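You operate a simulated robot arm through the tools that you are given. There is no shell and no other tool. Be economical: measure what you need, move in short steps, check, and stop when the job is done.

You run a simulated robot arm. Do the job below in one go: nothing can be reset, and whatever is moved stays where it is left.

Task
Top the open scent tin up to its line and close it.
Fine: look how much is missing; spill none; leave the slide out; stand the tin with the other tins. Where these are worked on the way, their far stop is far enough and under half their travel is too little: filler slide.
Where things are to end (x, y in the base frame): scent tin within 6 cm of [33, 5].

Only the result counts: the job must be done as asked and must still hold three seconds after the hand-in. Knocking over, shifting, dropping, spilling or breaking anything else fails it.

Robot
A 6-joint arm with a two-finger parallel gripper, fixed in place. Base frame: the origin is at the foot of the arm, x ahead of it, y to its left, z up; the work surface is at about z = 80. Readings come in cm, rad, newtons and seconds.
With the tool pointing down near the work surface it reaches from about 24 to 64 cm from the base axis. Its first joint turns from -1.152 to 1.152 rad. Payload 2.7 kg.
Tool frame: the origin (TCP) lies between the finger pads and is the grasp point; the fingertips stand 2.3 cm ahead of it; z points along the fingers, y is the line along which they close. Largest opening 9.4 cm; finger width 3.8, thickness 1; the body of the gripper, 5.4 by 9.6 cm, starts 3.9 cm behind the TCP.
Orientation is that of the tool frame in the base frame, as [roll, pitch, yaw] about the fixed x, y, z axes, in that order (R = Rz(yaw) Ry(pitch) Rx(roll)). With the fingers straight down and closing along the base's y, the tool's x points along the base's -x, its y along +y and its z along -z.

Tools
- The arm moves only by the tool move_arm. Its argument "moves" is a list of rows, each an object (a shift or turn left out is 0, a gripper value left out holds the last) with "jaw": the closure, from 0 (fully open) to 1 (shut); "travel": the shift along the tool's x, y, z in units of 50 mm (1.0 is 50 mm), a list of three; "angular": the turn, a rotation vector about the tool's x, y, z in units of 5 degrees (1.0 is 5 degrees), a list of three. In form: [{"jaw": jaw, "travel": [x, y, z], "angular": [ax, ay, az]}, ...]. A call has 1 to 10 rows; each row shifts and turns the commanded pose from where the row before left it, along the tool's axes as they then stand. A call with a number of a shift or a turn outside -1 to 1 is refused whole. Each row takes 0.2 s and may step no farther than 5 cm and 0.15 rad from the row before; otherwise, or with a gripper value out of range, the whole call is refused. A pose out of reach is approached as far as the arm can. The call stops where the force on the tool passes 90 N (or 10 N more than at its start, if that is more) or the arm is blocked; 0.2 s more then pass. The fingers move at their own pace (about 4.5 cm/s each) and stop on an object; they squeeze with about 27 N. The grip force told is the motor's: it shows also when the fingers shut on nothing. Time passes only in rows, and 0.2 s behind the last, so rows that do not move let the fingers close. The reply holds the time, the measured pose of the TCP, the force on the tool along the base axes, the opening and the grip force, in the units named above and with some noise, with the torque about the TCP (base axes, N m) and any sound that the robot's microphone picked up.
- Cameras (640 x 400 px; columns grow to the right, rows downward): "scene" is fixed at [8.13, -43.33, 141.47]; the picture's right is [0.73, -0.69, 0.00], its down [-0.32, -0.34, -0.89] and it looks along [0.61, 0.64, -0.46] (base axes); focal length 367 px, centre (320, 200). "wrist" rides on the gripper at [8.6, 1.6, -7.4] in the tool frame; the picture's right is [-0.18, 0.98, 0.00], its down [-0.58, -0.11, -0.81] and it looks along [-0.79, -0.15, 0.59] (tool axes); focal length 243 px, centre (320, 200). There is no depth. A picture from a camera that has moved, and an enlarged one, comes with that camera's place and axes in the base frame and with its lens.
- camera(camera): a new picture of that camera. It takes no simulated time.
- enlarge(camera, box): a new picture of the part [left, top, right, bottom] of that camera's present view, enlarged. It takes no simulated time.
- finish_job(): hands the job in; it is judged then, once.

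Go step by step. Nothing tells you positions but the pictures and the camera data: compare them with the known pose of the tool, close in by small moves and look again before you grip or let go. The budget is 120 turns and 76 pictures, counting those below and the enlarged ones. Unless the task says otherwise, let go and move clear before handing in, and close with one line.

The tools are called after "Call:" as name(argument=value, ...) on one line, values as JSON. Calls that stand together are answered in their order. move_arm: Moves the arm, as the interface text tells. Its arguments: {"type":"object","properties":{"moves":{"type":"array","items":{"type":"object","properties":{"jaw":{"type":"number"},"travel":{"type":"array","items":{"type":"number"}},"angular":{"type":"array","items":{"type":"number"}}}}}},"required":["moves"]} The other tools are called the same way: camera (camera) takes a picture; enlarge (camera, box) takes an enlarged picture of a part of a camera's view; finish_job () hands the job in.

At the start:

```text
clock: 0.0
tcp_pos: [45.8, 1.55, 115.94]
ee_rot: [3.141, 0.0, -3.141]
wrist_force: [-0.5, -0.5, 0.0]
wrist_torque: [0.0, -0.01, -0.01]
finger_gap: 9.4
finger_force: 0.0
```

scene: 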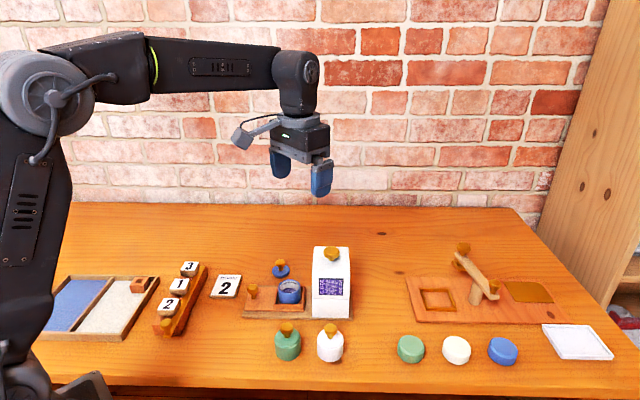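
wrist: 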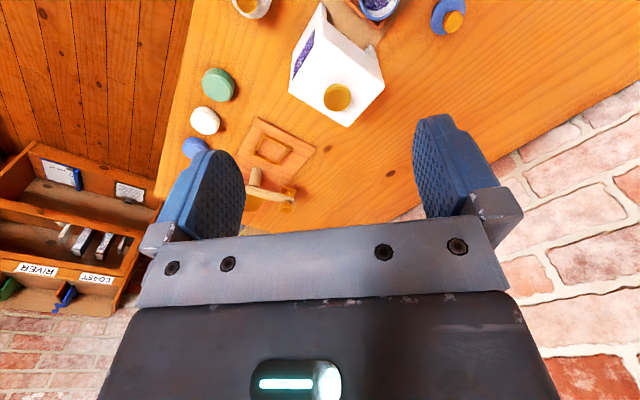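

I see a bench with an open blue tin in a tray beside a white hopper, other tins, tiles and a press. I'll look closer before moving.

Call:
enlarge(camera="scene", box=[220, 230, 380, 370])

Call:
enlarge(camera="scene", box=[20, 240, 250, 360])

Call:
enlarge(camera="scene", box=[380, 220, 630, 380])

```text
2.86 times, centred on (300, 300) of scene
camera zoom: at [8.13, -43.33, 141.47], right [0.73, -0.69, 0.0], down [-0.32, -0.34, -0.89], along [0.61, 0.64, -0.46], focal length 1048 px, centre (377, -86)
```

zoom: 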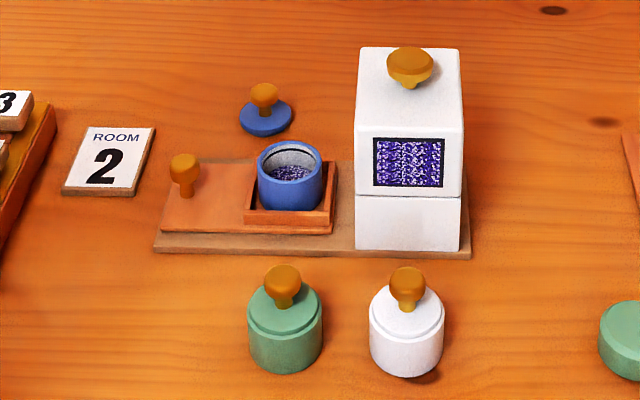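

```text
2.78 times, centred on (135, 300) of scene
camera zoom: at [8.13, -43.33, 141.47], right [0.73, -0.69, 0.0], down [-0.32, -0.34, -0.89], along [0.61, 0.64, -0.46], focal length 1020 px, centre (835, -78)
```

zoom: 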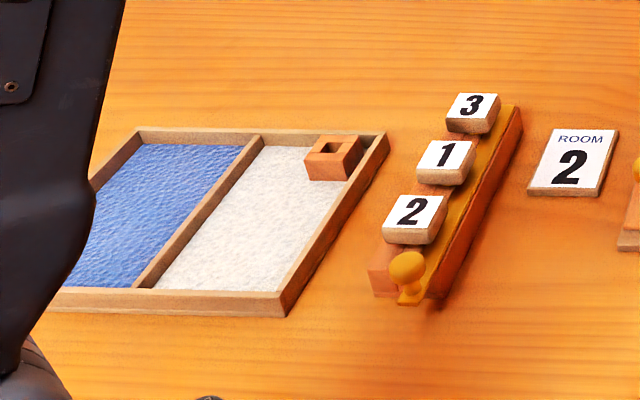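

```text
2.50 times, centred on (505, 300) of scene
camera zoom: at [8.13, -43.33, 141.47], right [0.73, -0.69, 0.0], down [-0.32, -0.34, -0.89], along [0.61, 0.64, -0.46], focal length 917 px, centre (-142, -50)
```

zoom: 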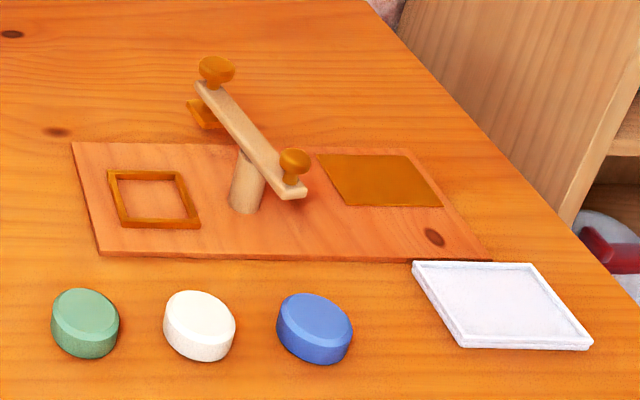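

The tin sits in a slide with a knob, at around (48, 8.5). The slide runs at about 45° toward the hopper at around (52, 0). I'll zoom into the tin and the hopper window.

Call:
enlarge(camera="scene", box=[270, 270, 310, 310])

Call:
move_arm(moves=[{"travel": [1, 0, 0], "angular": [0, 1, 0]}, {"travel": [1, 0, 0], "angular": [0, 1, 0]}, {"travel": [1, 1, 0], "angular": [0, 1, 0]}, {"travel": [0, 0, 0], "angular": [0, 1, 0]}, {"travel": [0, 0, 0], "angular": [0, 1, 0]}])

Call:
camera(camera="wrist")

```text
10.00 times, centred on (290, 290) of scene
camera zoom: at [8.13, -43.33, 141.47], right [0.73, -0.69, 0.0], down [-0.32, -0.34, -0.89], along [0.61, 0.64, -0.46], focal length 3666 px, centre (620, -700)
```

zoom: 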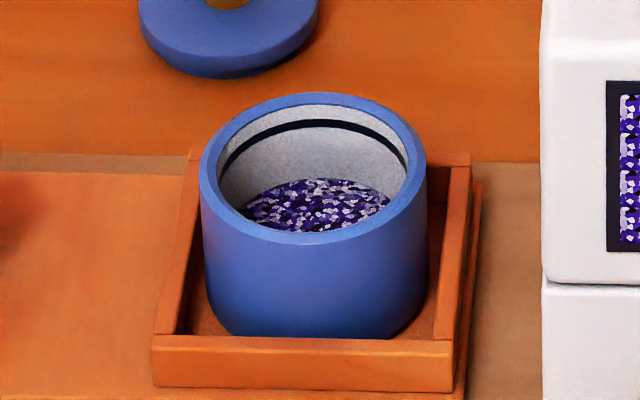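

```text
refused: row 3 steps farther than a row can; nothing moved
```

```text
69 pictures are left
camera wrist: at [37.17, 3.18, 123.15], right [0.18, 0.98, 0.0], down [0.58, -0.11, 0.81], along [0.79, -0.15, -0.59], focal length 243 px, centre (320, 200)
```

wrist: 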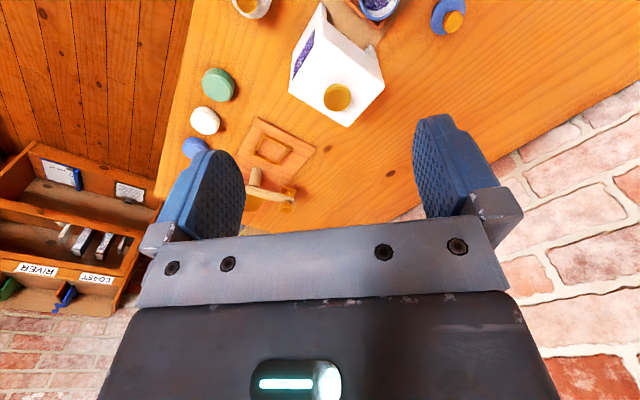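

The line is a dark ring just under the rim and the powder sits clearly below it. I'll rotate the tool to the slide's direction and back off so the wrist camera sees the slide.

Call:
move_arm(moves=[{"travel": [1, 0, 0], "angular": [0, 0, 1]}, {"travel": [0.98, 0.1, 0], "angular": [0, 0, 1]}, {"travel": [0.8, 0.3, 0], "angular": [0, 0, 1]}, {"travel": [0, 0.3, 0], "angular": [0, 0, 1]}, {"angular": [0, 0, 1]}, {"angular": [0, 0, 1]}, {"angular": [0, 0, 1]}, {"angular": [0, 0, 1]}, {"angular": [0, 0, 1]}])

Call:
camera(camera="wrist")

Call:
camera(camera="scene")

```text
clock: 2.0
tcp_pos: [32.62, 5.96, 115.9]
ee_rot: [3.141, 0.0, 2.356]
wrist_force: [-0.1, -0.2, 0.5]
wrist_torque: [0.02, -0.02, -0.03]
finger_gap: 9.4
finger_force: 0.1
```

```text
68 pictures are left
camera wrist: at [27.69, 13.3, 123.18], right [0.83, 0.56, 0.0], down [0.33, -0.49, 0.81], along [0.45, -0.67, -0.59], focal length 243 px, centre (320, 200)
```

wrist: 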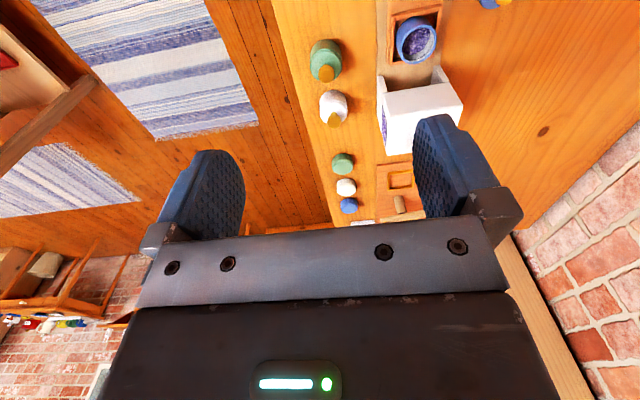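

```text
67 pictures are left
```

scene: 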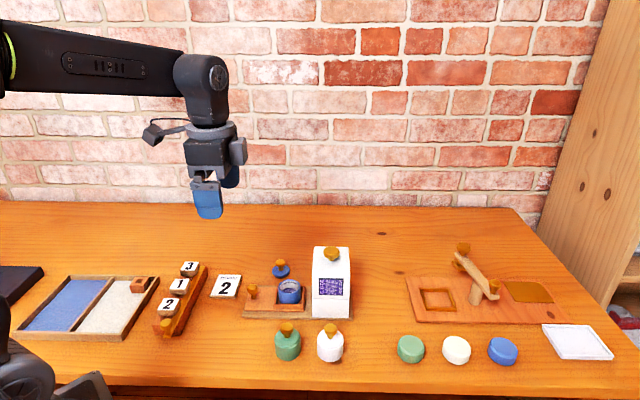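

I'll move above the slide knob (about (41.5, 13.8)) to measure it from close up.

Call:
move_arm(moves=[{"travel": [-0.03, 0.47, 0.64]}, {"travel": [-0.03, 0.47, 0.64]}, {"travel": [-0.03, 0.47, 0.64]}, {"travel": [-0.03, 0.47, 0.64]}, {"travel": [-0.03, 0.47, 0.64]}])

Call:
camera(camera="wrist")

Call:
camera(camera="scene")

```text
clock: 3.2
tcp_pos: [41.64, 13.75, 100.09]
ee_rot: [3.14, 0.0, 2.355]
wrist_force: [0.6, -0.9, 0.1]
wrist_torque: [0.0, 0.0, -0.01]
finger_gap: 9.4
finger_force: 0.1
```

```text
66 pictures are left
camera wrist: at [36.74, 21.05, 107.4], right [0.82, 0.57, 0.0], down [0.33, -0.49, 0.81], along [0.46, -0.66, -0.59], focal length 243 px, centre (320, 200)
```

wrist: 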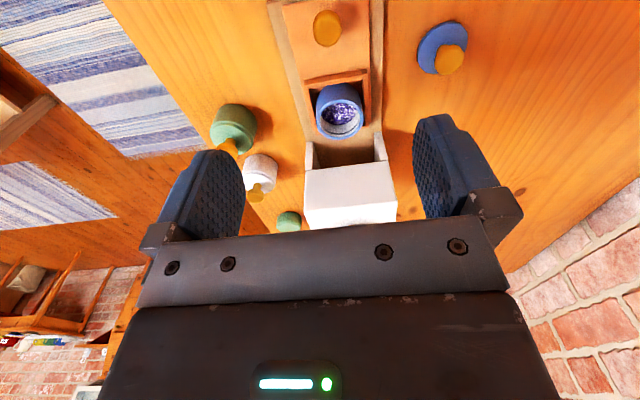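

```text
65 pictures are left
```

scene: 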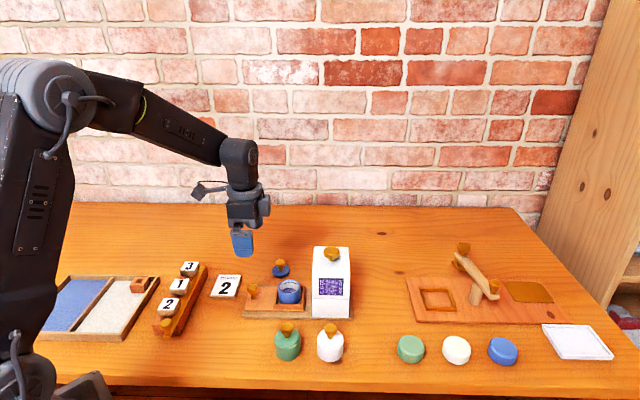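

The knob is about 0.9 cm back and 0.75 cm sideways from the tool axis, and the slide is aligned with tool x. I'll shift, descend partway and look again.

Call:
move_arm(moves=[{"travel": [0.18, 0.15, 0.4]}, {"travel": [0, 0, 0.7]}, {"travel": [0, 0, 0.7]}])

Call:
camera(camera="wrist")

Call:
enlarge(camera="scene", box=[200, 220, 360, 320])

```text
clock: 4.0
tcp_pos: [41.45, 14.87, 91.01]
ee_rot: [3.14, 0.001, 2.356]
wrist_force: [0.2, 0.5, -0.2]
wrist_torque: [-0.02, -0.05, 0.02]
finger_gap: 9.4
finger_force: 0.2
```

```text
64 pictures are left
camera wrist: at [36.43, 22.21, 98.26], right [0.83, 0.57, 0.0], down [0.33, -0.49, 0.81], along [0.46, -0.67, -0.59], focal length 243 px, centre (320, 200)
```

wrist: 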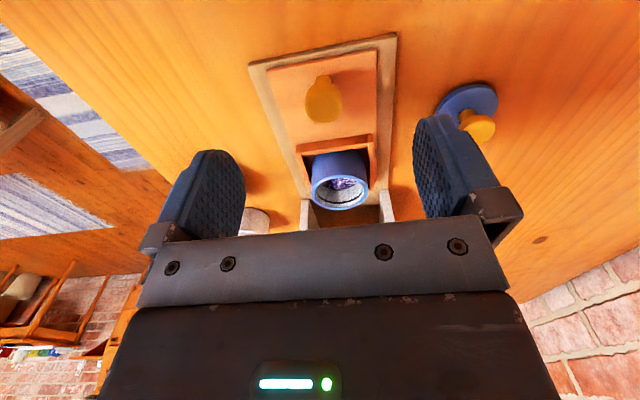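

```text
4.00 times, centred on (280, 270) of scene
camera zoom: at [8.13, -43.33, 141.47], right [0.73, -0.69, 0.0], down [-0.32, -0.34, -0.89], along [0.61, 0.64, -0.46], focal length 1466 px, centre (480, -80)
```

zoom: 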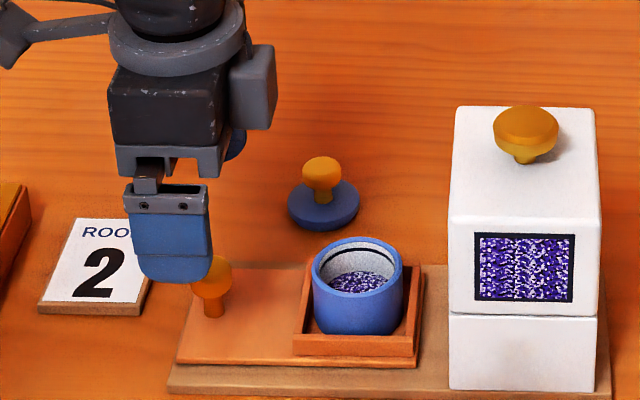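

The knob head is at z of about 84.5, nearly on the tool axis. I'll descend to it and close.

Call:
move_arm(moves=[{"travel": [0, 0.04, 0.6]}, {"travel": [0, 0, 0.64]}, {"jaw": 0.4}, {"jaw": 0.6}, {"jaw": 0.6}])

Call:
camera(camera="wrist")

Call:
enlarge(camera="scene", box=[200, 220, 360, 320])

```text
clock: 5.2
tcp_pos: [41.56, 15.02, 84.75]
ee_rot: [-3.14, 0.001, 2.356]
wrist_force: [-0.2, -0.2, 1.0]
wrist_torque: [-0.02, -0.03, 0.0]
finger_gap: 3.75
finger_force: 0.1
```

```text
62 pictures are left
camera wrist: at [36.65, 22.36, 91.99], right [0.83, 0.56, 0.0], down [0.33, -0.49, 0.81], along [0.46, -0.67, -0.59], focal length 243 px, centre (320, 200)
```

wrist: 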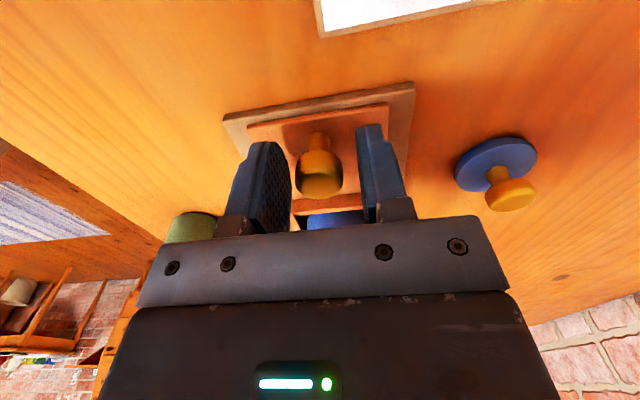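

```text
4.00 times, centred on (280, 270) of scene
camera zoom: at [8.13, -43.33, 141.47], right [0.73, -0.69, 0.0], down [-0.32, -0.34, -0.89], along [0.61, 0.64, -0.46], focal length 1466 px, centre (480, -80)
```

zoom: 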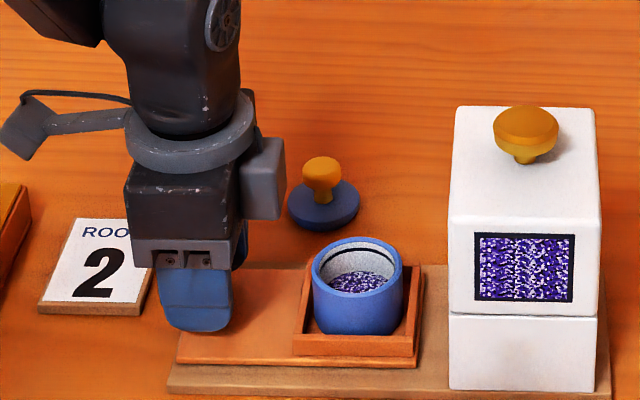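

The knob is centred between the fingers. I'll close on it.

Call:
move_arm(moves=[{"jaw": 1}, {"jaw": 1}, {"jaw": 1}])

```text
clock: 6.0
tcp_pos: [41.59, 15.05, 84.74]
ee_rot: [-3.138, 0.0, 2.355]
wrist_force: [-5.3, -5.3, 2.9]
wrist_torque: [-0.07, 0.12, 0.0]
finger_gap: 2.33
finger_force: 44.8
```

I'm holding the knob. I'll push the slide gently toward the hopper.

Call:
move_arm(moves=[{"travel": [-0.1, -0.02, 0]}, {"travel": [-0.1, 0, 0]}, {"travel": [-0.1, 0, 0]}, {"travel": [-0.1, 0, 0]}])

Call:
enlarge(camera="scene", box=[200, 220, 360, 320])

```text
clock: 7.0
tcp_pos: [42.9, 13.59, 84.73]
ee_rot: [3.14, 0.001, 2.356]
wrist_force: [-6.5, -5.4, 8.4]
wrist_torque: [-0.16, -0.09, -0.03]
finger_gap: 2.36
finger_force: 44.6
```

```text
4.00 times, centred on (280, 270) of scene
camera zoom: at [8.1, -43.35, 141.47], right [0.73, -0.69, 0.0], down [-0.32, -0.34, -0.89], along [0.61, 0.64, -0.46], focal length 1466 px, centre (480, -80)
```

zoom: 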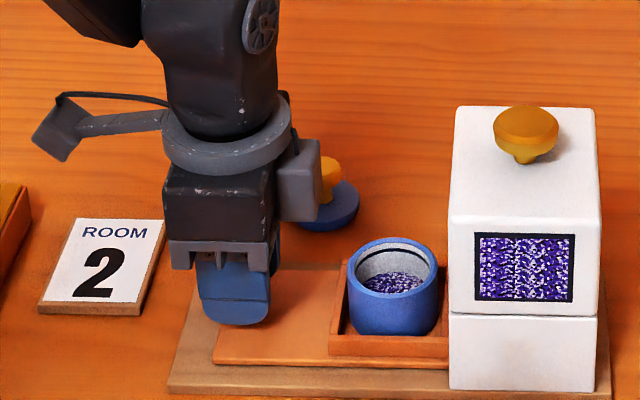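

The slide moves freely with the tool. I'll continue.

Call:
move_arm(moves=[{"travel": [-0.12, -0.03, 0]}, {"travel": [-0.12, 0, 0]}, {"travel": [-0.12, 0, 0]}, {"travel": [-0.12, 0, 0]}, {"travel": [-0.12, 0, 0]}, {"travel": [-0.12, 0, 0]}])

Call:
enlarge(camera="scene", box=[200, 220, 360, 320])

```text
clock: 8.4
tcp_pos: [45.48, 10.91, 84.73]
ee_rot: [3.133, 0.003, 2.359]
wrist_force: [20.4, 21.0, -15.8]
wrist_torque: [0.77, 0.38, 0.05]
finger_gap: 2.35
finger_force: 45.3
```

```text
4.00 times, centred on (280, 270) of scene
camera zoom: at [8.2, -43.28, 141.48], right [0.73, -0.69, 0.0], down [-0.32, -0.34, -0.89], along [0.61, 0.64, -0.47], focal length 1466 px, centre (480, -80)
```

zoom: 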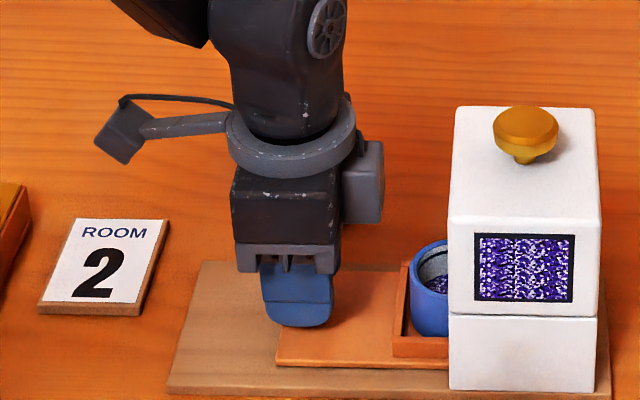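

It's moving well, with some lateral force from my correction. I'll back that out and keep going.

Call:
move_arm(moves=[{"travel": [-0.08, 0.035, 0]}, {"travel": [-0.12, 0, 0]}, {"travel": [-0.12, 0, 0]}, {"travel": [-0.12, 0, 0]}])

Call:
enlarge(camera="scene", box=[200, 220, 360, 320])

```text
clock: 9.4
tcp_pos: [47.16, 9.5, 84.66]
ee_rot: [3.14, 0.0, 2.356]
wrist_force: [2.0, -0.7, 16.1]
wrist_torque: [-0.06, 0.1, 0.06]
finger_gap: 2.34
finger_force: 44.9
```

```text
4.00 times, centred on (280, 270) of scene
camera zoom: at [8.11, -43.34, 141.47], right [0.73, -0.69, 0.0], down [-0.32, -0.34, -0.89], along [0.61, 0.64, -0.46], focal length 1466 px, centre (480, -80)
```

zoom: 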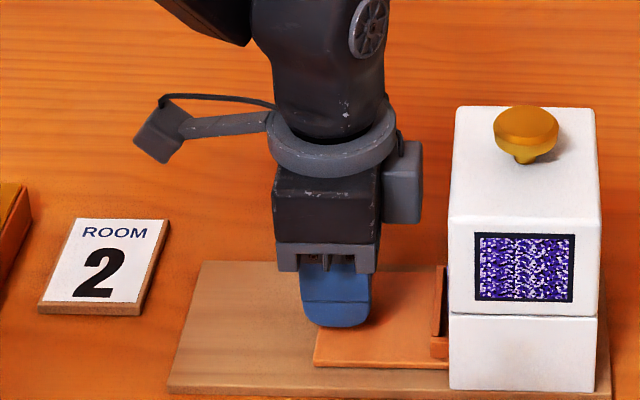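

About 7.8 cm travelled without meeting a stop. I'll continue in small steps.

Call:
move_arm(moves=[{"travel": [-0.08, 0, 0]}, {"travel": [-0.08, 0, 0]}])

Call:
enlarge(camera="scene", box=[200, 220, 360, 320])

```text
clock: 10.0
tcp_pos: [47.49, 9.0, 84.68]
ee_rot: [3.141, 0.001, 2.356]
wrist_force: [-8.6, -8.2, 31.7]
wrist_torque: [-0.18, 0.22, 0.03]
finger_gap: 2.35
finger_force: 45.0
```

```text
4.00 times, centred on (280, 270) of scene
camera zoom: at [8.06, -43.36, 141.46], right [0.73, -0.69, 0.0], down [-0.32, -0.34, -0.89], along [0.61, 0.64, -0.46], focal length 1466 px, centre (480, -80)
```

zoom: 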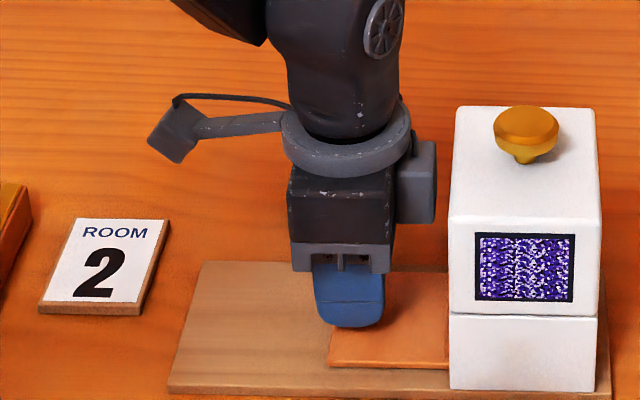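

No stop yet, but upward force is building. I'll relieve it slightly and keep going.

Call:
move_arm(moves=[{"travel": [-0.06, -0.01, -0.02]}, {"travel": [-0.08, 0, -0.01]}])

```text
clock: 10.6
tcp_pos: [48.02, 8.59, 84.65]
ee_rot: [-3.14, -0.001, 2.357]
wrist_force: [-7.5, -7.8, 12.0]
wrist_torque: [-0.54, -0.6, 0.02]
finger_gap: 2.36
finger_force: 45.5
```

Call:
move_arm(moves=[{"travel": [-0.08, -0.01, 0]}])

Call:
enlarge(camera="scene", box=[200, 220, 360, 320])

Call:
camera(camera="wrist")

```text
clock: 11.0
tcp_pos: [48.29, 8.29, 84.53]
ee_rot: [-3.141, 0.0, 2.356]
wrist_force: [-12.2, 7.4, 5.2]
wrist_torque: [-1.32, -1.47, -0.29]
finger_gap: 2.34
finger_force: 45.7
```

```text
4.00 times, centred on (280, 270) of scene
camera zoom: at [8.09, -43.31, 141.48], right [0.73, -0.69, 0.0], down [-0.32, -0.34, -0.89], along [0.61, 0.64, -0.46], focal length 1466 px, centre (480, -80)
```

zoom: 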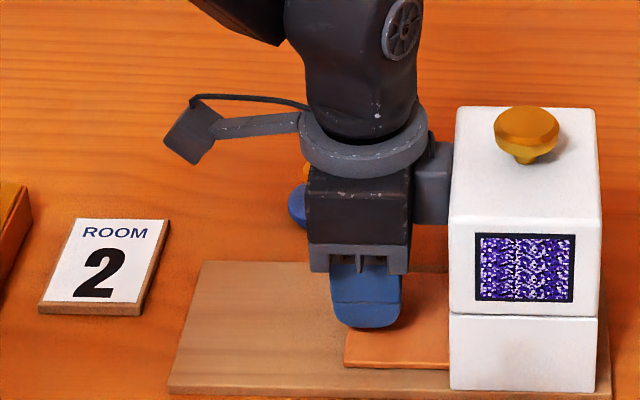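

```text
55 pictures are left
camera wrist: at [43.25, 15.63, 91.99], right [0.82, 0.57, 0.0], down [0.34, -0.49, 0.81], along [0.46, -0.66, -0.59], focal length 243 px, centre (320, 200)
```

wrist: 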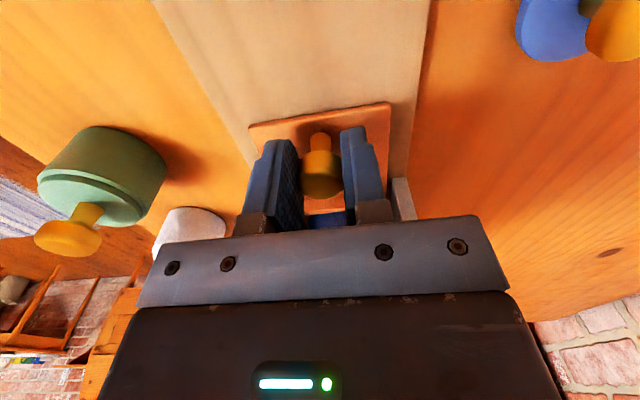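

The force and torque point to a contact about 14 cm above the TCP, so the gripper's front box is touching the hopper top rather than the slide reaching its stop. I'll back off, release, tilt the wrist away from the hopper and re-grip the knob.

Call:
move_arm(moves=[{"travel": [0.1, 0.01, 0]}, {"jaw": 0.65}, {"jaw": 0.65}, {"jaw": 0.65}])

Call:
enlarge(camera="scene", box=[220, 220, 380, 320])

```text
clock: 12.0
tcp_pos: [48.1, 8.66, 84.68]
ee_rot: [-3.141, 0.001, 2.356]
wrist_force: [0.4, 0.2, 0.8]
wrist_torque: [0.0, 0.03, -0.01]
finger_gap: 3.33
finger_force: 0.1
```

```text
4.00 times, centred on (300, 270) of scene
camera zoom: at [8.13, -43.33, 141.47], right [0.73, -0.69, 0.0], down [-0.32, -0.34, -0.89], along [0.61, 0.64, -0.46], focal length 1466 px, centre (400, -80)
```

zoom: 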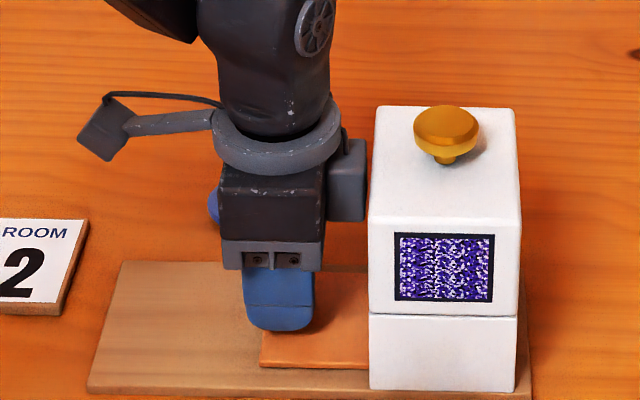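

Force is zero and the hopper hasn't moved. Next I'll tilt 20° about the TCP, raise slightly and re-grip.

Call:
move_arm(moves=[{"travel": [0, 0, -0.12]}, {"angular": [0, -1, 0]}, {"angular": [0, -1, 0]}, {"angular": [0, -1, 0]}, {"angular": [0, -1, 0]}])

Call:
camera(camera="wrist")

Call:
enlarge(camera="scene", box=[220, 220, 380, 320])

```text
clock: 13.2
tcp_pos: [48.06, 8.56, 85.61]
ee_rot: [3.14, 0.35, 2.357]
wrist_force: [-0.9, 0.1, 0.3]
wrist_torque: [-0.04, 0.0, 0.0]
finger_gap: 3.28
finger_force: 0.1
```

```text
53 pictures are left
camera wrist: at [41.6, 17.27, 89.39], right [0.82, 0.57, 0.06], down [0.11, -0.27, 0.96], along [0.57, -0.77, -0.28], focal length 243 px, centre (320, 200)
```

wrist: 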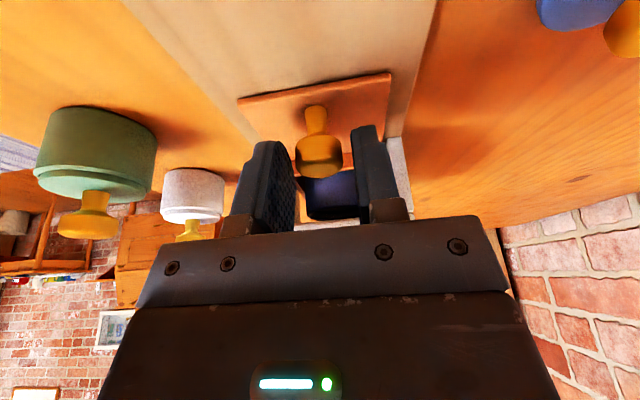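

```text
4.00 times, centred on (300, 270) of scene
camera zoom: at [8.13, -43.33, 141.47], right [0.73, -0.69, 0.0], down [-0.32, -0.34, -0.89], along [0.61, 0.64, -0.46], focal length 1466 px, centre (400, -80)
```

zoom: 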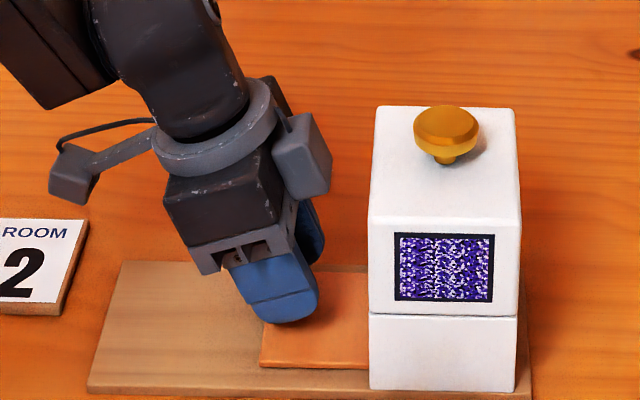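

There's plenty of clearance now. I'll lower 0.7 cm vertically and grip.

Call:
move_arm(moves=[{"travel": [0.048, -0.01, 0.13]}, {"jaw": 1}, {"jaw": 1}, {"jaw": 1}])

```text
clock: 14.2
tcp_pos: [48.03, 8.42, 84.9]
ee_rot: [3.14, 0.348, 2.356]
wrist_force: [3.6, 4.7, -2.1]
wrist_torque: [-0.08, -0.2, 0.09]
finger_gap: 2.36
finger_force: 45.5
```

Call:
move_arm(moves=[{"travel": [-0.075, 0.01, 0.027]}, {"travel": [-0.075, 0, 0.027]}])

Call:
enlarge(camera="scene", box=[220, 220, 380, 320])

```text
clock: 14.8
tcp_pos: [48.42, 8.11, 84.6]
ee_rot: [-3.141, 0.348, 2.36]
wrist_force: [-29.4, 24.5, 16.7]
wrist_torque: [0.31, 0.33, -0.02]
finger_gap: 2.4
finger_force: 45.2
```

```text
4.00 times, centred on (300, 270) of scene
camera zoom: at [8.04, -43.28, 141.49], right [0.73, -0.69, 0.0], down [-0.32, -0.34, -0.89], along [0.61, 0.64, -0.46], focal length 1466 px, centre (400, -80)
```

zoom: 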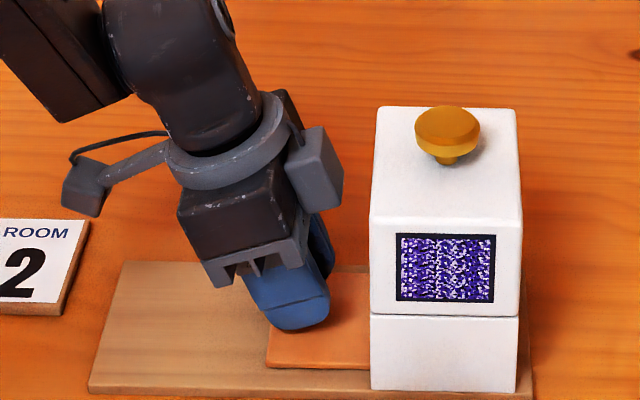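

Resistance now comes from the knob level, so the slide is at its far stop after about 9.6 cm. I'll pull it back out gently.

Call:
move_arm(moves=[{"travel": [0.1, 0, -0.05]}, {"travel": [0.132, 0, -0.048]}, {"travel": [0.132, 0, -0.048]}, {"travel": [0.132, 0, -0.048]}, {"travel": [0.132, 0, -0.048]}, {"travel": [0.132, 0, -0.048]}])

```text
clock: 16.2
tcp_pos: [45.65, 10.89, 84.61]
ee_rot: [-3.14, 0.351, 2.355]
wrist_force: [-6.2, -5.8, -6.2]
wrist_torque: [-0.45, -0.22, -0.15]
finger_gap: 2.33
finger_force: 44.7
```

Call:
move_arm(moves=[{"travel": [0.132, 0, -0.048]}, {"travel": [0.132, 0, -0.048]}, {"travel": [0.132, 0, -0.048]}, {"travel": [0.132, 0, -0.048]}, {"travel": [0.132, 0, -0.048]}])

Call:
enlarge(camera="scene", box=[220, 220, 380, 320])

```text
clock: 17.4
tcp_pos: [43.09, 13.44, 84.67]
ee_rot: [-3.141, 0.348, 2.356]
wrist_force: [2.2, 3.3, -30.5]
wrist_torque: [0.55, 0.44, 0.02]
finger_gap: 2.37
finger_force: 45.4
```

```text
4.00 times, centred on (300, 270) of scene
camera zoom: at [8.18, -43.31, 141.47], right [0.73, -0.69, 0.0], down [-0.32, -0.34, -0.89], along [0.61, 0.64, -0.47], focal length 1466 px, centre (400, -80)
```

zoom: 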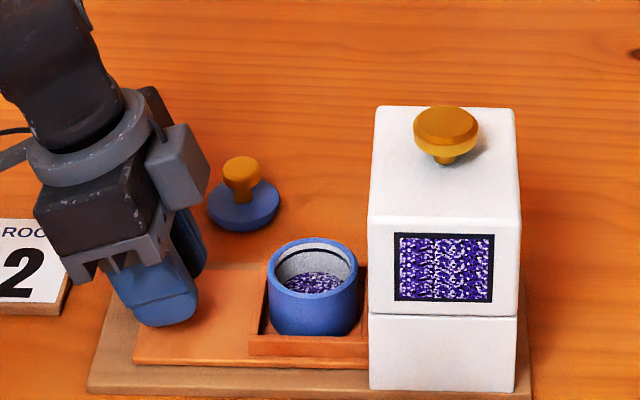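

The tin is back in view. I'm lifting a little on the knob, so I'll ease down and pull the remaining 2 cm.

Call:
move_arm(moves=[{"travel": [0.115, 0, -0.01]}, {"travel": [0.122, 0, -0.035]}, {"travel": [0.122, 0, -0.044]}])

Call:
enlarge(camera="scene", box=[270, 270, 310, 310])

```text
clock: 18.2
tcp_pos: [41.9, 14.66, 84.64]
ee_rot: [-3.14, 0.35, 2.353]
wrist_force: [-11.1, -9.6, 2.7]
wrist_torque: [-0.29, 0.08, -0.2]
finger_gap: 2.32
finger_force: 45.2
```

```text
10.00 times, centred on (290, 290) of scene
camera zoom: at [8.1, -43.36, 141.46], right [0.73, -0.69, 0.0], down [-0.32, -0.34, -0.89], along [0.61, 0.64, -0.46], focal length 3666 px, centre (620, -700)
```

zoom: 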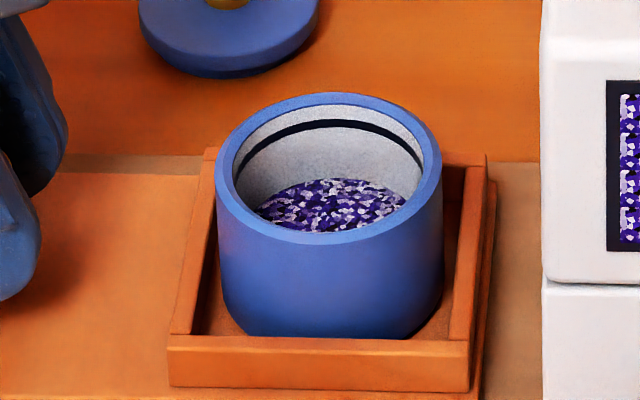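

The level looks unchanged so far. I'll pull the last half centimetre and look at the hopper's top knob too.

Call:
move_arm(moves=[{"travel": [0.06, -0.01, -0.022]}, {"travel": [0.04, -0.01, -0.015]}, {}, {}])

Call:
enlarge(camera="scene", box=[270, 270, 310, 310])

Call:
enlarge(camera="scene", box=[300, 235, 364, 325])

```text
clock: 19.2
tcp_pos: [41.67, 14.83, 84.63]
ee_rot: [3.138, 0.352, 2.354]
wrist_force: [13.9, -23.8, 17.4]
wrist_torque: [-0.03, -0.09, 0.06]
finger_gap: 2.34
finger_force: 45.0
```

```text
10.00 times, centred on (290, 290) of scene
camera zoom: at [8.14, -43.4, 141.45], right [0.73, -0.69, 0.0], down [-0.32, -0.34, -0.89], along [0.61, 0.64, -0.46], focal length 3666 px, centre (620, -700)
```

zoom: 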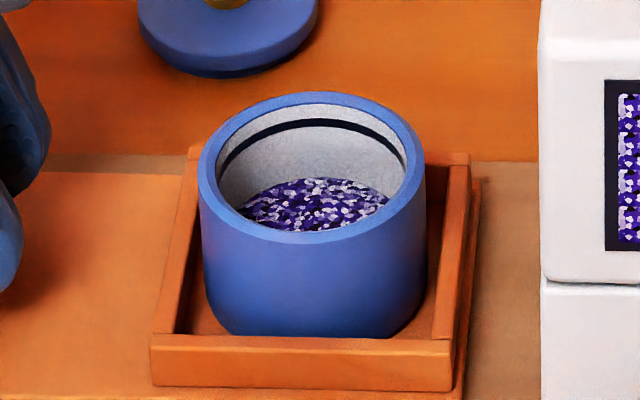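

```text
4.44 times, centred on (332, 280) of scene
camera zoom: at [8.14, -43.4, 141.45], right [0.73, -0.69, 0.0], down [-0.32, -0.34, -0.89], along [0.61, 0.64, -0.46], focal length 1630 px, centre (267, -156)
```

zoom: 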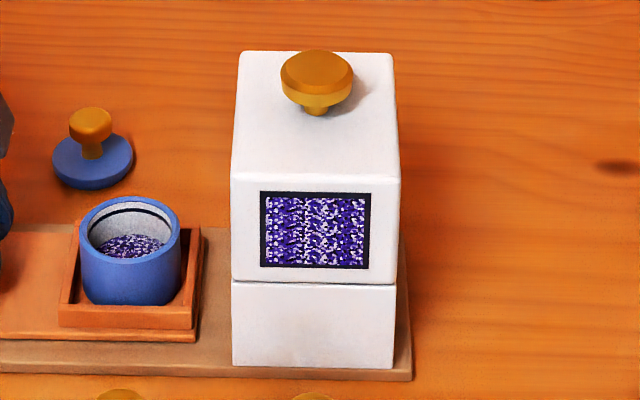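

The slide works but gives no dose by itself, so the hopper's yellow plunger must be what dispenses. I'll push the slide back in to the stop, then press the plunger once and check.

Call:
move_arm(moves=[{"travel": [-0.1, 0.01, 0.036]}, {"travel": [-0.132, 0, 0.048]}, {"travel": [-0.132, 0, 0.048]}, {"travel": [-0.132, 0, 0.048]}, {"travel": [-0.132, 0, 0.048]}, {"travel": [-0.132, 0, 0.048]}, {"travel": [-0.132, 0, 0.048]}])

```text
clock: 20.8
tcp_pos: [44.86, 11.81, 84.67]
ee_rot: [3.136, 0.349, 2.356]
wrist_force: [6.3, 7.0, 13.1]
wrist_torque: [0.24, 0.0, 0.08]
finger_gap: 2.34
finger_force: 44.8
```

Call:
move_arm(moves=[{"travel": [-0.132, 0, 0.046]}, {"travel": [-0.132, 0, 0.046]}, {"travel": [-0.132, 0, 0.046]}, {"travel": [-0.132, 0, 0.046]}, {"travel": [-0.132, 0, 0.048]}, {"travel": [-0.132, 0, 0.048]}, {"travel": [-0.132, 0, 0.048]}, {"travel": [-0.05, 0, 0.018]}])

```text
clock: 22.6
tcp_pos: [48.46, 8.14, 84.61]
ee_rot: [-3.14, 0.346, 2.358]
wrist_force: [-14.2, 24.6, 15.3]
wrist_torque: [0.19, 0.1, -0.09]
finger_gap: 2.36
finger_force: 45.0
```

The slide is at its stop again. I'll release the knob, retreat along the tool axis and straighten up.

Call:
move_arm(moves=[{"travel": [0.04, 0, -0.02]}, {"jaw": 0.55}, {"jaw": 0.55}, {"jaw": 0.55}, {"travel": [0, 0, -0.6]}, {"travel": [0, 0, -1]}, {"travel": [0, 0, -1]}, {"travel": [0, 0, -1]}, {"travel": [0, 0, -0.7], "angular": [0, 1, 0]}])

Call:
move_arm(moves=[{"angular": [0, 1, 0], "jaw": 1}, {"angular": [0, 1, 0]}, {"angular": [0, 1, 0]}])

Call:
camera(camera="wrist")

Call:
camera(camera="scene")

```text
clock: 24.6
tcp_pos: [42.93, 13.37, 104.91]
ee_rot: [3.141, 0.26, 2.358]
wrist_force: [-0.2, -0.1, 0.9]
wrist_torque: [0.01, 0.0, -0.01]
finger_gap: 4.24
finger_force: 0.0
```

```text
clock: 25.4
tcp_pos: [43.16, 13.43, 104.92]
ee_rot: [-3.141, -0.001, 2.356]
wrist_force: [0.2, 0.1, -0.3]
wrist_torque: [-0.01, 0.04, 0.0]
finger_gap: 0.0
finger_force: 26.6
```

```text
46 pictures are left
camera wrist: at [38.11, 20.63, 112.23], right [0.82, 0.57, 0.0], down [0.33, -0.49, 0.81], along [0.46, -0.66, -0.59], focal length 243 px, centre (320, 200)
```

wrist: 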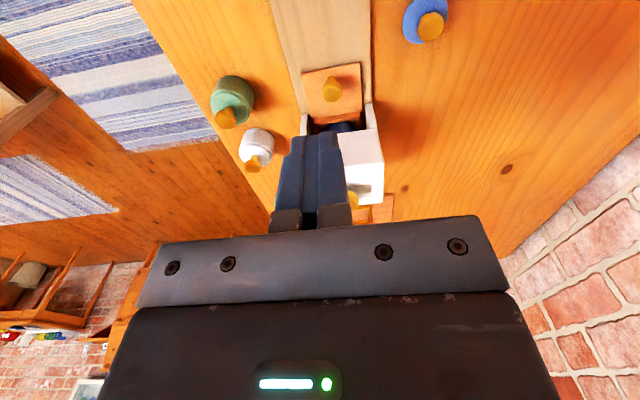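

```text
45 pictures are left
```

scene: 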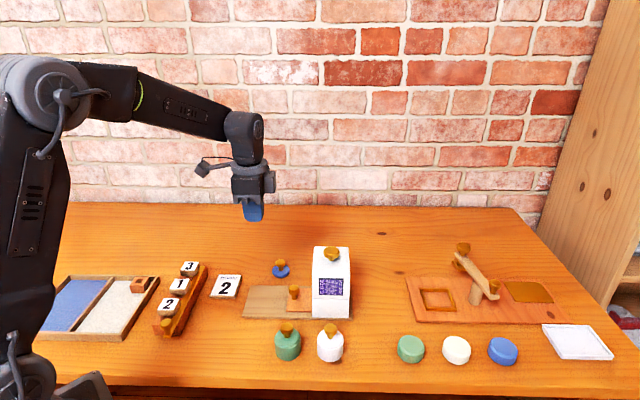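

The plunger head is at roughly (55, 2.6, 94.5). I'll open the fingers, move above it and check the alignment.

Call:
move_arm(moves=[{"jaw": 0.2, "travel": [-0.8, 0, 0]}, {"travel": [-0.8, 0, 0]}, {"travel": [-0.8, 0, 0]}, {"travel": [-0.8, 0.1, 0]}])

Call:
camera(camera="wrist")

Call:
enlarge(camera="scene", box=[260, 180, 400, 330])

```text
clock: 26.4
tcp_pos: [55.0, 2.55, 104.78]
ee_rot: [3.14, -0.001, 2.355]
wrist_force: [0.7, 0.1, 0.2]
wrist_torque: [0.03, 0.0, 0.02]
finger_gap: 7.53
finger_force: 0.0
```

```text
44 pictures are left
camera wrist: at [49.88, 9.92, 112.1], right [0.82, 0.57, 0.0], down [0.33, -0.49, 0.81], along [0.46, -0.66, -0.59], focal length 243 px, centre (320, 200)
```

wrist: 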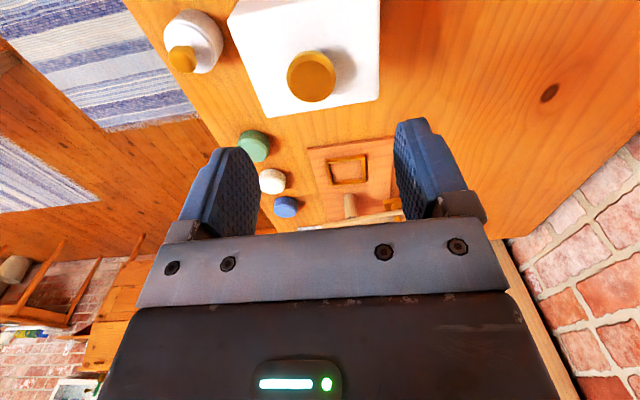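

```text
2.67 times, centred on (330, 255) of scene
camera zoom: at [8.13, -43.33, 141.47], right [0.73, -0.69, 0.0], down [-0.32, -0.34, -0.89], along [0.61, 0.64, -0.46], focal length 978 px, centre (293, 53)
```

zoom: 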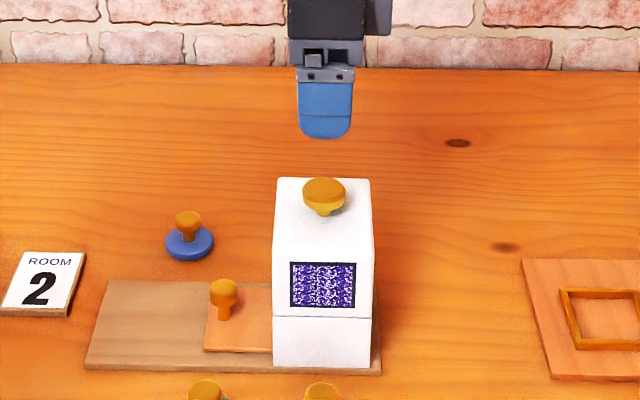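

I need a small correction of +0.3 in tool x and −0.6 in tool y. I'll close the fingers and come down to just above the plunger.

Call:
move_arm(moves=[{"jaw": 1, "travel": [0.06, -0.12, 0]}, {}, {}, {"travel": [0, 0, 0.6]}, {"travel": [0, 0, 0.6]}])

Call:
enlarge(camera="scene", box=[290, 220, 370, 280])

```text
clock: 27.6
tcp_pos: [54.29, 2.35, 98.69]
ee_rot: [3.141, 0.001, 2.355]
wrist_force: [0.3, 0.8, -0.1]
wrist_torque: [0.0, -0.01, 0.0]
finger_gap: 0.03
finger_force: 27.1
```

```text
6.67 times, centred on (330, 250) of scene
camera zoom: at [8.13, -43.33, 141.47], right [0.73, -0.69, 0.0], down [-0.32, -0.34, -0.89], along [0.61, 0.64, -0.46], focal length 2444 px, centre (253, -133)
```

zoom: 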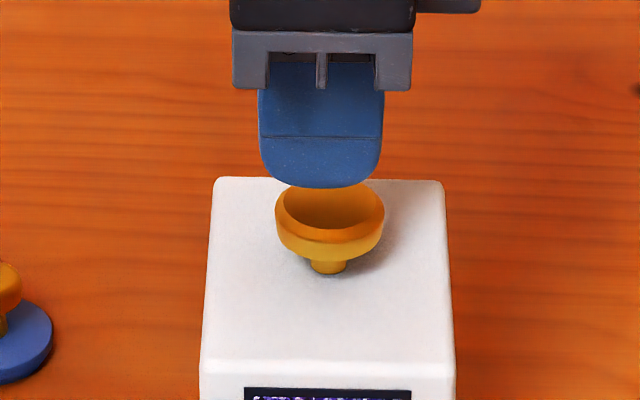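

It's aligned above the plunger. I'll press down slowly.

Call:
move_arm(moves=[{"travel": [-0.04, 0, 0.1]}, {"travel": [0, 0, 0.06]}, {"travel": [0, 0, 0.05]}, {"travel": [0, 0, 0.05]}])

Call:
enlarge(camera="scene", box=[290, 220, 370, 280])

```text
clock: 28.6
tcp_pos: [54.34, 2.1, 97.47]
ee_rot: [3.14, 0.002, 2.358]
wrist_force: [0.0, 0.8, 1.0]
wrist_torque: [0.04, 0.02, -0.05]
finger_gap: 0.01
finger_force: 26.7
```

```text
6.67 times, centred on (330, 250) of scene
camera zoom: at [8.13, -43.33, 141.47], right [0.73, -0.69, 0.0], down [-0.32, -0.34, -0.89], along [0.61, 0.64, -0.46], focal length 2444 px, centre (253, -133)
```

zoom: 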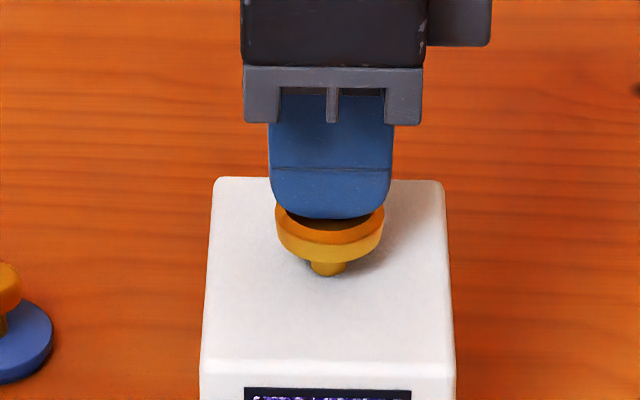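

Call:
move_arm(moves=[{"travel": [0, 0, 0.05]}, {"travel": [0, 0, 0.05]}, {"travel": [0, 0, 0.05]}])

Call:
enlarge(camera="scene", box=[290, 220, 370, 280])

```text
clock: 29.4
tcp_pos: [54.32, 2.07, 96.88]
ee_rot: [3.14, 0.0, 2.358]
wrist_force: [-2.8, -0.8, 4.3]
wrist_torque: [0.02, 0.03, 0.04]
finger_gap: 0.0
finger_force: 27.4
heard: click
```

```text
6.67 times, centred on (330, 250) of scene
camera zoom: at [8.11, -43.34, 141.47], right [0.73, -0.69, 0.0], down [-0.32, -0.34, -0.89], along [0.61, 0.64, -0.46], focal length 2444 px, centre (253, -133)
```

zoom: 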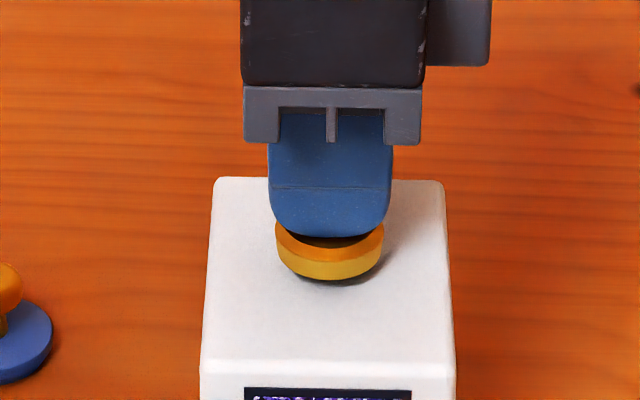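

There was a click, so that's one dose. I'll lift off so the plunger springs back.

Call:
move_arm(moves=[{"travel": [0, 0, -0.2]}, {"travel": [0, 0, -0.2]}, {"travel": [0, 0, -0.3]}])

Call:
enlarge(camera="scene", box=[280, 230, 380, 330])

```text
clock: 30.2
tcp_pos: [54.4, 2.19, 100.37]
ee_rot: [3.142, 0.0, 2.355]
wrist_force: [-0.3, -0.1, 0.6]
wrist_torque: [0.02, 0.0, 0.01]
finger_gap: 0.01
finger_force: 27.4
```

```text
4.00 times, centred on (330, 280) of scene
camera zoom: at [8.13, -43.33, 141.47], right [0.73, -0.69, 0.0], down [-0.32, -0.34, -0.89], along [0.61, 0.64, -0.46], focal length 1466 px, centre (280, -120)
```

zoom: 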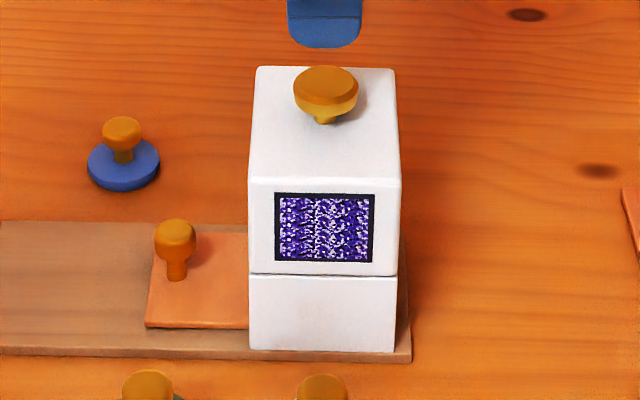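

The plunger is back up and the hopper is unmoved. I'll return to the slide knob and pull the tin out to inspect.

Call:
move_arm(moves=[{"travel": [0, 0, -0.6], "jaw": 0.55}, {"travel": [0.8, 0, 0]}, {"travel": [0.8, -0.01, 0]}, {"travel": [0.8, 0, 0]}, {"travel": [0.67, 0, 0]}, {"angular": [0, -1, 0]}, {"angular": [0, -1, 0]}, {"angular": [0, -1, 0]}, {"angular": [0, -1, 0]}, {}])

```text
clock: 32.4
tcp_pos: [43.39, 13.01, 103.36]
ee_rot: [3.14, 0.352, 2.356]
wrist_force: [0.2, -0.4, -0.4]
wrist_torque: [-0.05, -0.02, 0.0]
finger_gap: 4.26
finger_force: 0.0
```

Call:
move_arm(moves=[{"travel": [0, 0, 1]}, {"travel": [0, 0, 1]}, {"travel": [0, 0, 1]}, {"travel": [0, 0, 0.6]}, {}])

Call:
camera(camera="wrist")

```text
clock: 33.6
tcp_pos: [47.85, 8.48, 86.02]
ee_rot: [3.14, 0.349, 2.357]
wrist_force: [-0.1, 0.8, -1.0]
wrist_torque: [-0.02, -0.02, 0.01]
finger_gap: 4.21
finger_force: 0.1
```

```text
38 pictures are left
camera wrist: at [41.49, 17.26, 89.91], right [0.82, 0.57, 0.06], down [0.11, -0.27, 0.96], along [0.57, -0.77, -0.28], focal length 243 px, centre (320, 200)
```

wrist: 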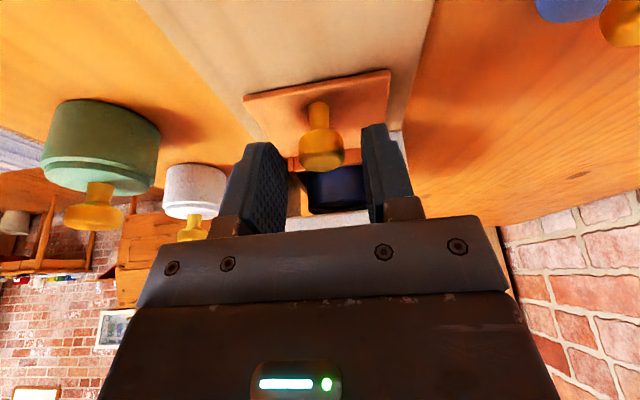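

The knob is centred. I'll grip and pull out.

Call:
move_arm(moves=[{"travel": [0, 0.03, 0.28]}, {"jaw": 1}, {"jaw": 1}, {"jaw": 1}, {"travel": [0.1, 0, -0.036]}, {"travel": [0.132, 0, -0.047]}, {"travel": [0.132, 0, -0.047]}, {"travel": [0.132, 0, -0.047]}, {"travel": [0.132, 0, -0.047]}, {"travel": [0.132, 0, -0.047]}])

Call:
move_arm(moves=[{"travel": [0.132, 0, -0.046]}, {"travel": [0.132, 0, -0.046]}, {"travel": [0.132, 0, -0.046]}, {"travel": [0.132, 0, -0.046]}, {"travel": [0.132, 0, -0.046]}, {"travel": [0.132, 0, -0.046]}])

```text
clock: 35.8
tcp_pos: [45.24, 11.23, 84.84]
ee_rot: [-3.137, 0.345, 2.358]
wrist_force: [7.1, 7.0, -38.8]
wrist_torque: [0.35, 0.26, 0.06]
finger_gap: 2.35
finger_force: 44.9
```

```text
clock: 37.2
tcp_pos: [42.41, 14.15, 84.99]
ee_rot: [3.141, 0.346, 2.36]
wrist_force: [11.7, 11.7, -37.1]
wrist_torque: [-0.23, -0.39, 0.07]
finger_gap: 2.33
finger_force: 45.1
```

Call:
move_arm(moves=[{"travel": [0.1, 0.01, 0.02]}, {"travel": [0.1, 0.01, -0.01]}])

Call:
enlarge(camera="scene", box=[270, 270, 310, 310])

```text
clock: 37.8
tcp_pos: [41.9, 14.68, 85.0]
ee_rot: [3.139, 0.352, 2.353]
wrist_force: [-3.7, -5.1, 11.3]
wrist_torque: [0.18, 0.29, -0.15]
finger_gap: 2.35
finger_force: 44.8
```

```text
10.00 times, centred on (290, 290) of scene
camera zoom: at [8.1, -43.35, 141.47], right [0.73, -0.69, 0.0], down [-0.32, -0.34, -0.89], along [0.61, 0.64, -0.46], focal length 3666 px, centre (620, -700)
```

zoom: 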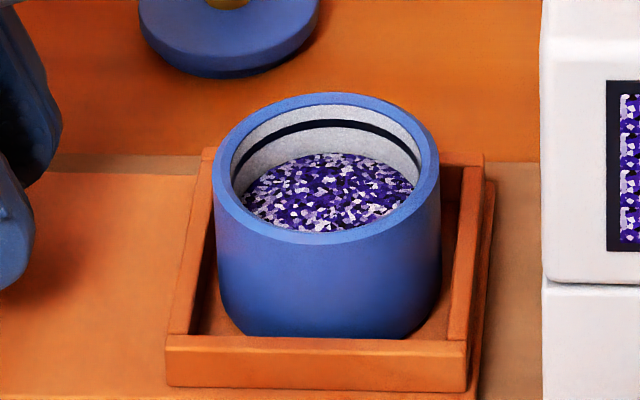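

One dose raised the level from row 178 to 152, and the line is at about 124, so exactly one more dose is needed. I'll push the slide in again.

Call:
move_arm(moves=[{"travel": [-0.1, 0, 0.04]}, {"travel": [-0.132, 0, 0.05]}, {"travel": [-0.132, 0, 0.05]}, {"travel": [-0.132, 0, 0.05]}, {"travel": [-0.132, 0, 0.05]}, {"travel": [-0.132, 0, 0.048]}, {"travel": [-0.132, 0, 0.048]}])

Call:
move_arm(moves=[{"travel": [-0.132, 0, 0.048]}, {"travel": [-0.132, 0, 0.048]}, {"travel": [-0.132, 0, 0.048]}, {"travel": [-0.132, 0, 0.048]}, {"travel": [-0.132, 0, 0.048]}, {"travel": [-0.1, 0, 0.037]}])

```text
clock: 39.4
tcp_pos: [45.29, 11.39, 84.64]
ee_rot: [3.14, 0.351, 2.355]
wrist_force: [-11.0, -12.3, 38.7]
wrist_torque: [-0.13, 0.18, 0.13]
finger_gap: 2.36
finger_force: 44.8
```

```text
clock: 40.8
tcp_pos: [48.11, 8.42, 84.72]
ee_rot: [-3.14, 0.35, 2.356]
wrist_force: [-10.6, -10.6, 31.0]
wrist_torque: [-0.52, -0.28, -0.07]
finger_gap: 2.33
finger_force: 44.8
```

Call:
move_arm(moves=[{"travel": [-0.06, -0.01, 0.01]}, {"travel": [-0.06, 0, 0.02]}])

```text
clock: 41.4
tcp_pos: [48.3, 8.17, 84.78]
ee_rot: [3.139, 0.349, 2.355]
wrist_force: [-21.2, 2.6, 31.4]
wrist_torque: [-0.27, 0.01, -0.09]
finger_gap: 2.37
finger_force: 45.2
```

Call:
move_arm(moves=[{"travel": [-0.05, 0, 0.018]}])

```text
clock: 41.8
tcp_pos: [48.49, 8.13, 84.66]
ee_rot: [3.141, 0.347, 2.359]
wrist_force: [-29.2, 19.5, 24.8]
wrist_torque: [0.2, 0.32, -0.01]
finger_gap: 2.38
finger_force: 44.6
```

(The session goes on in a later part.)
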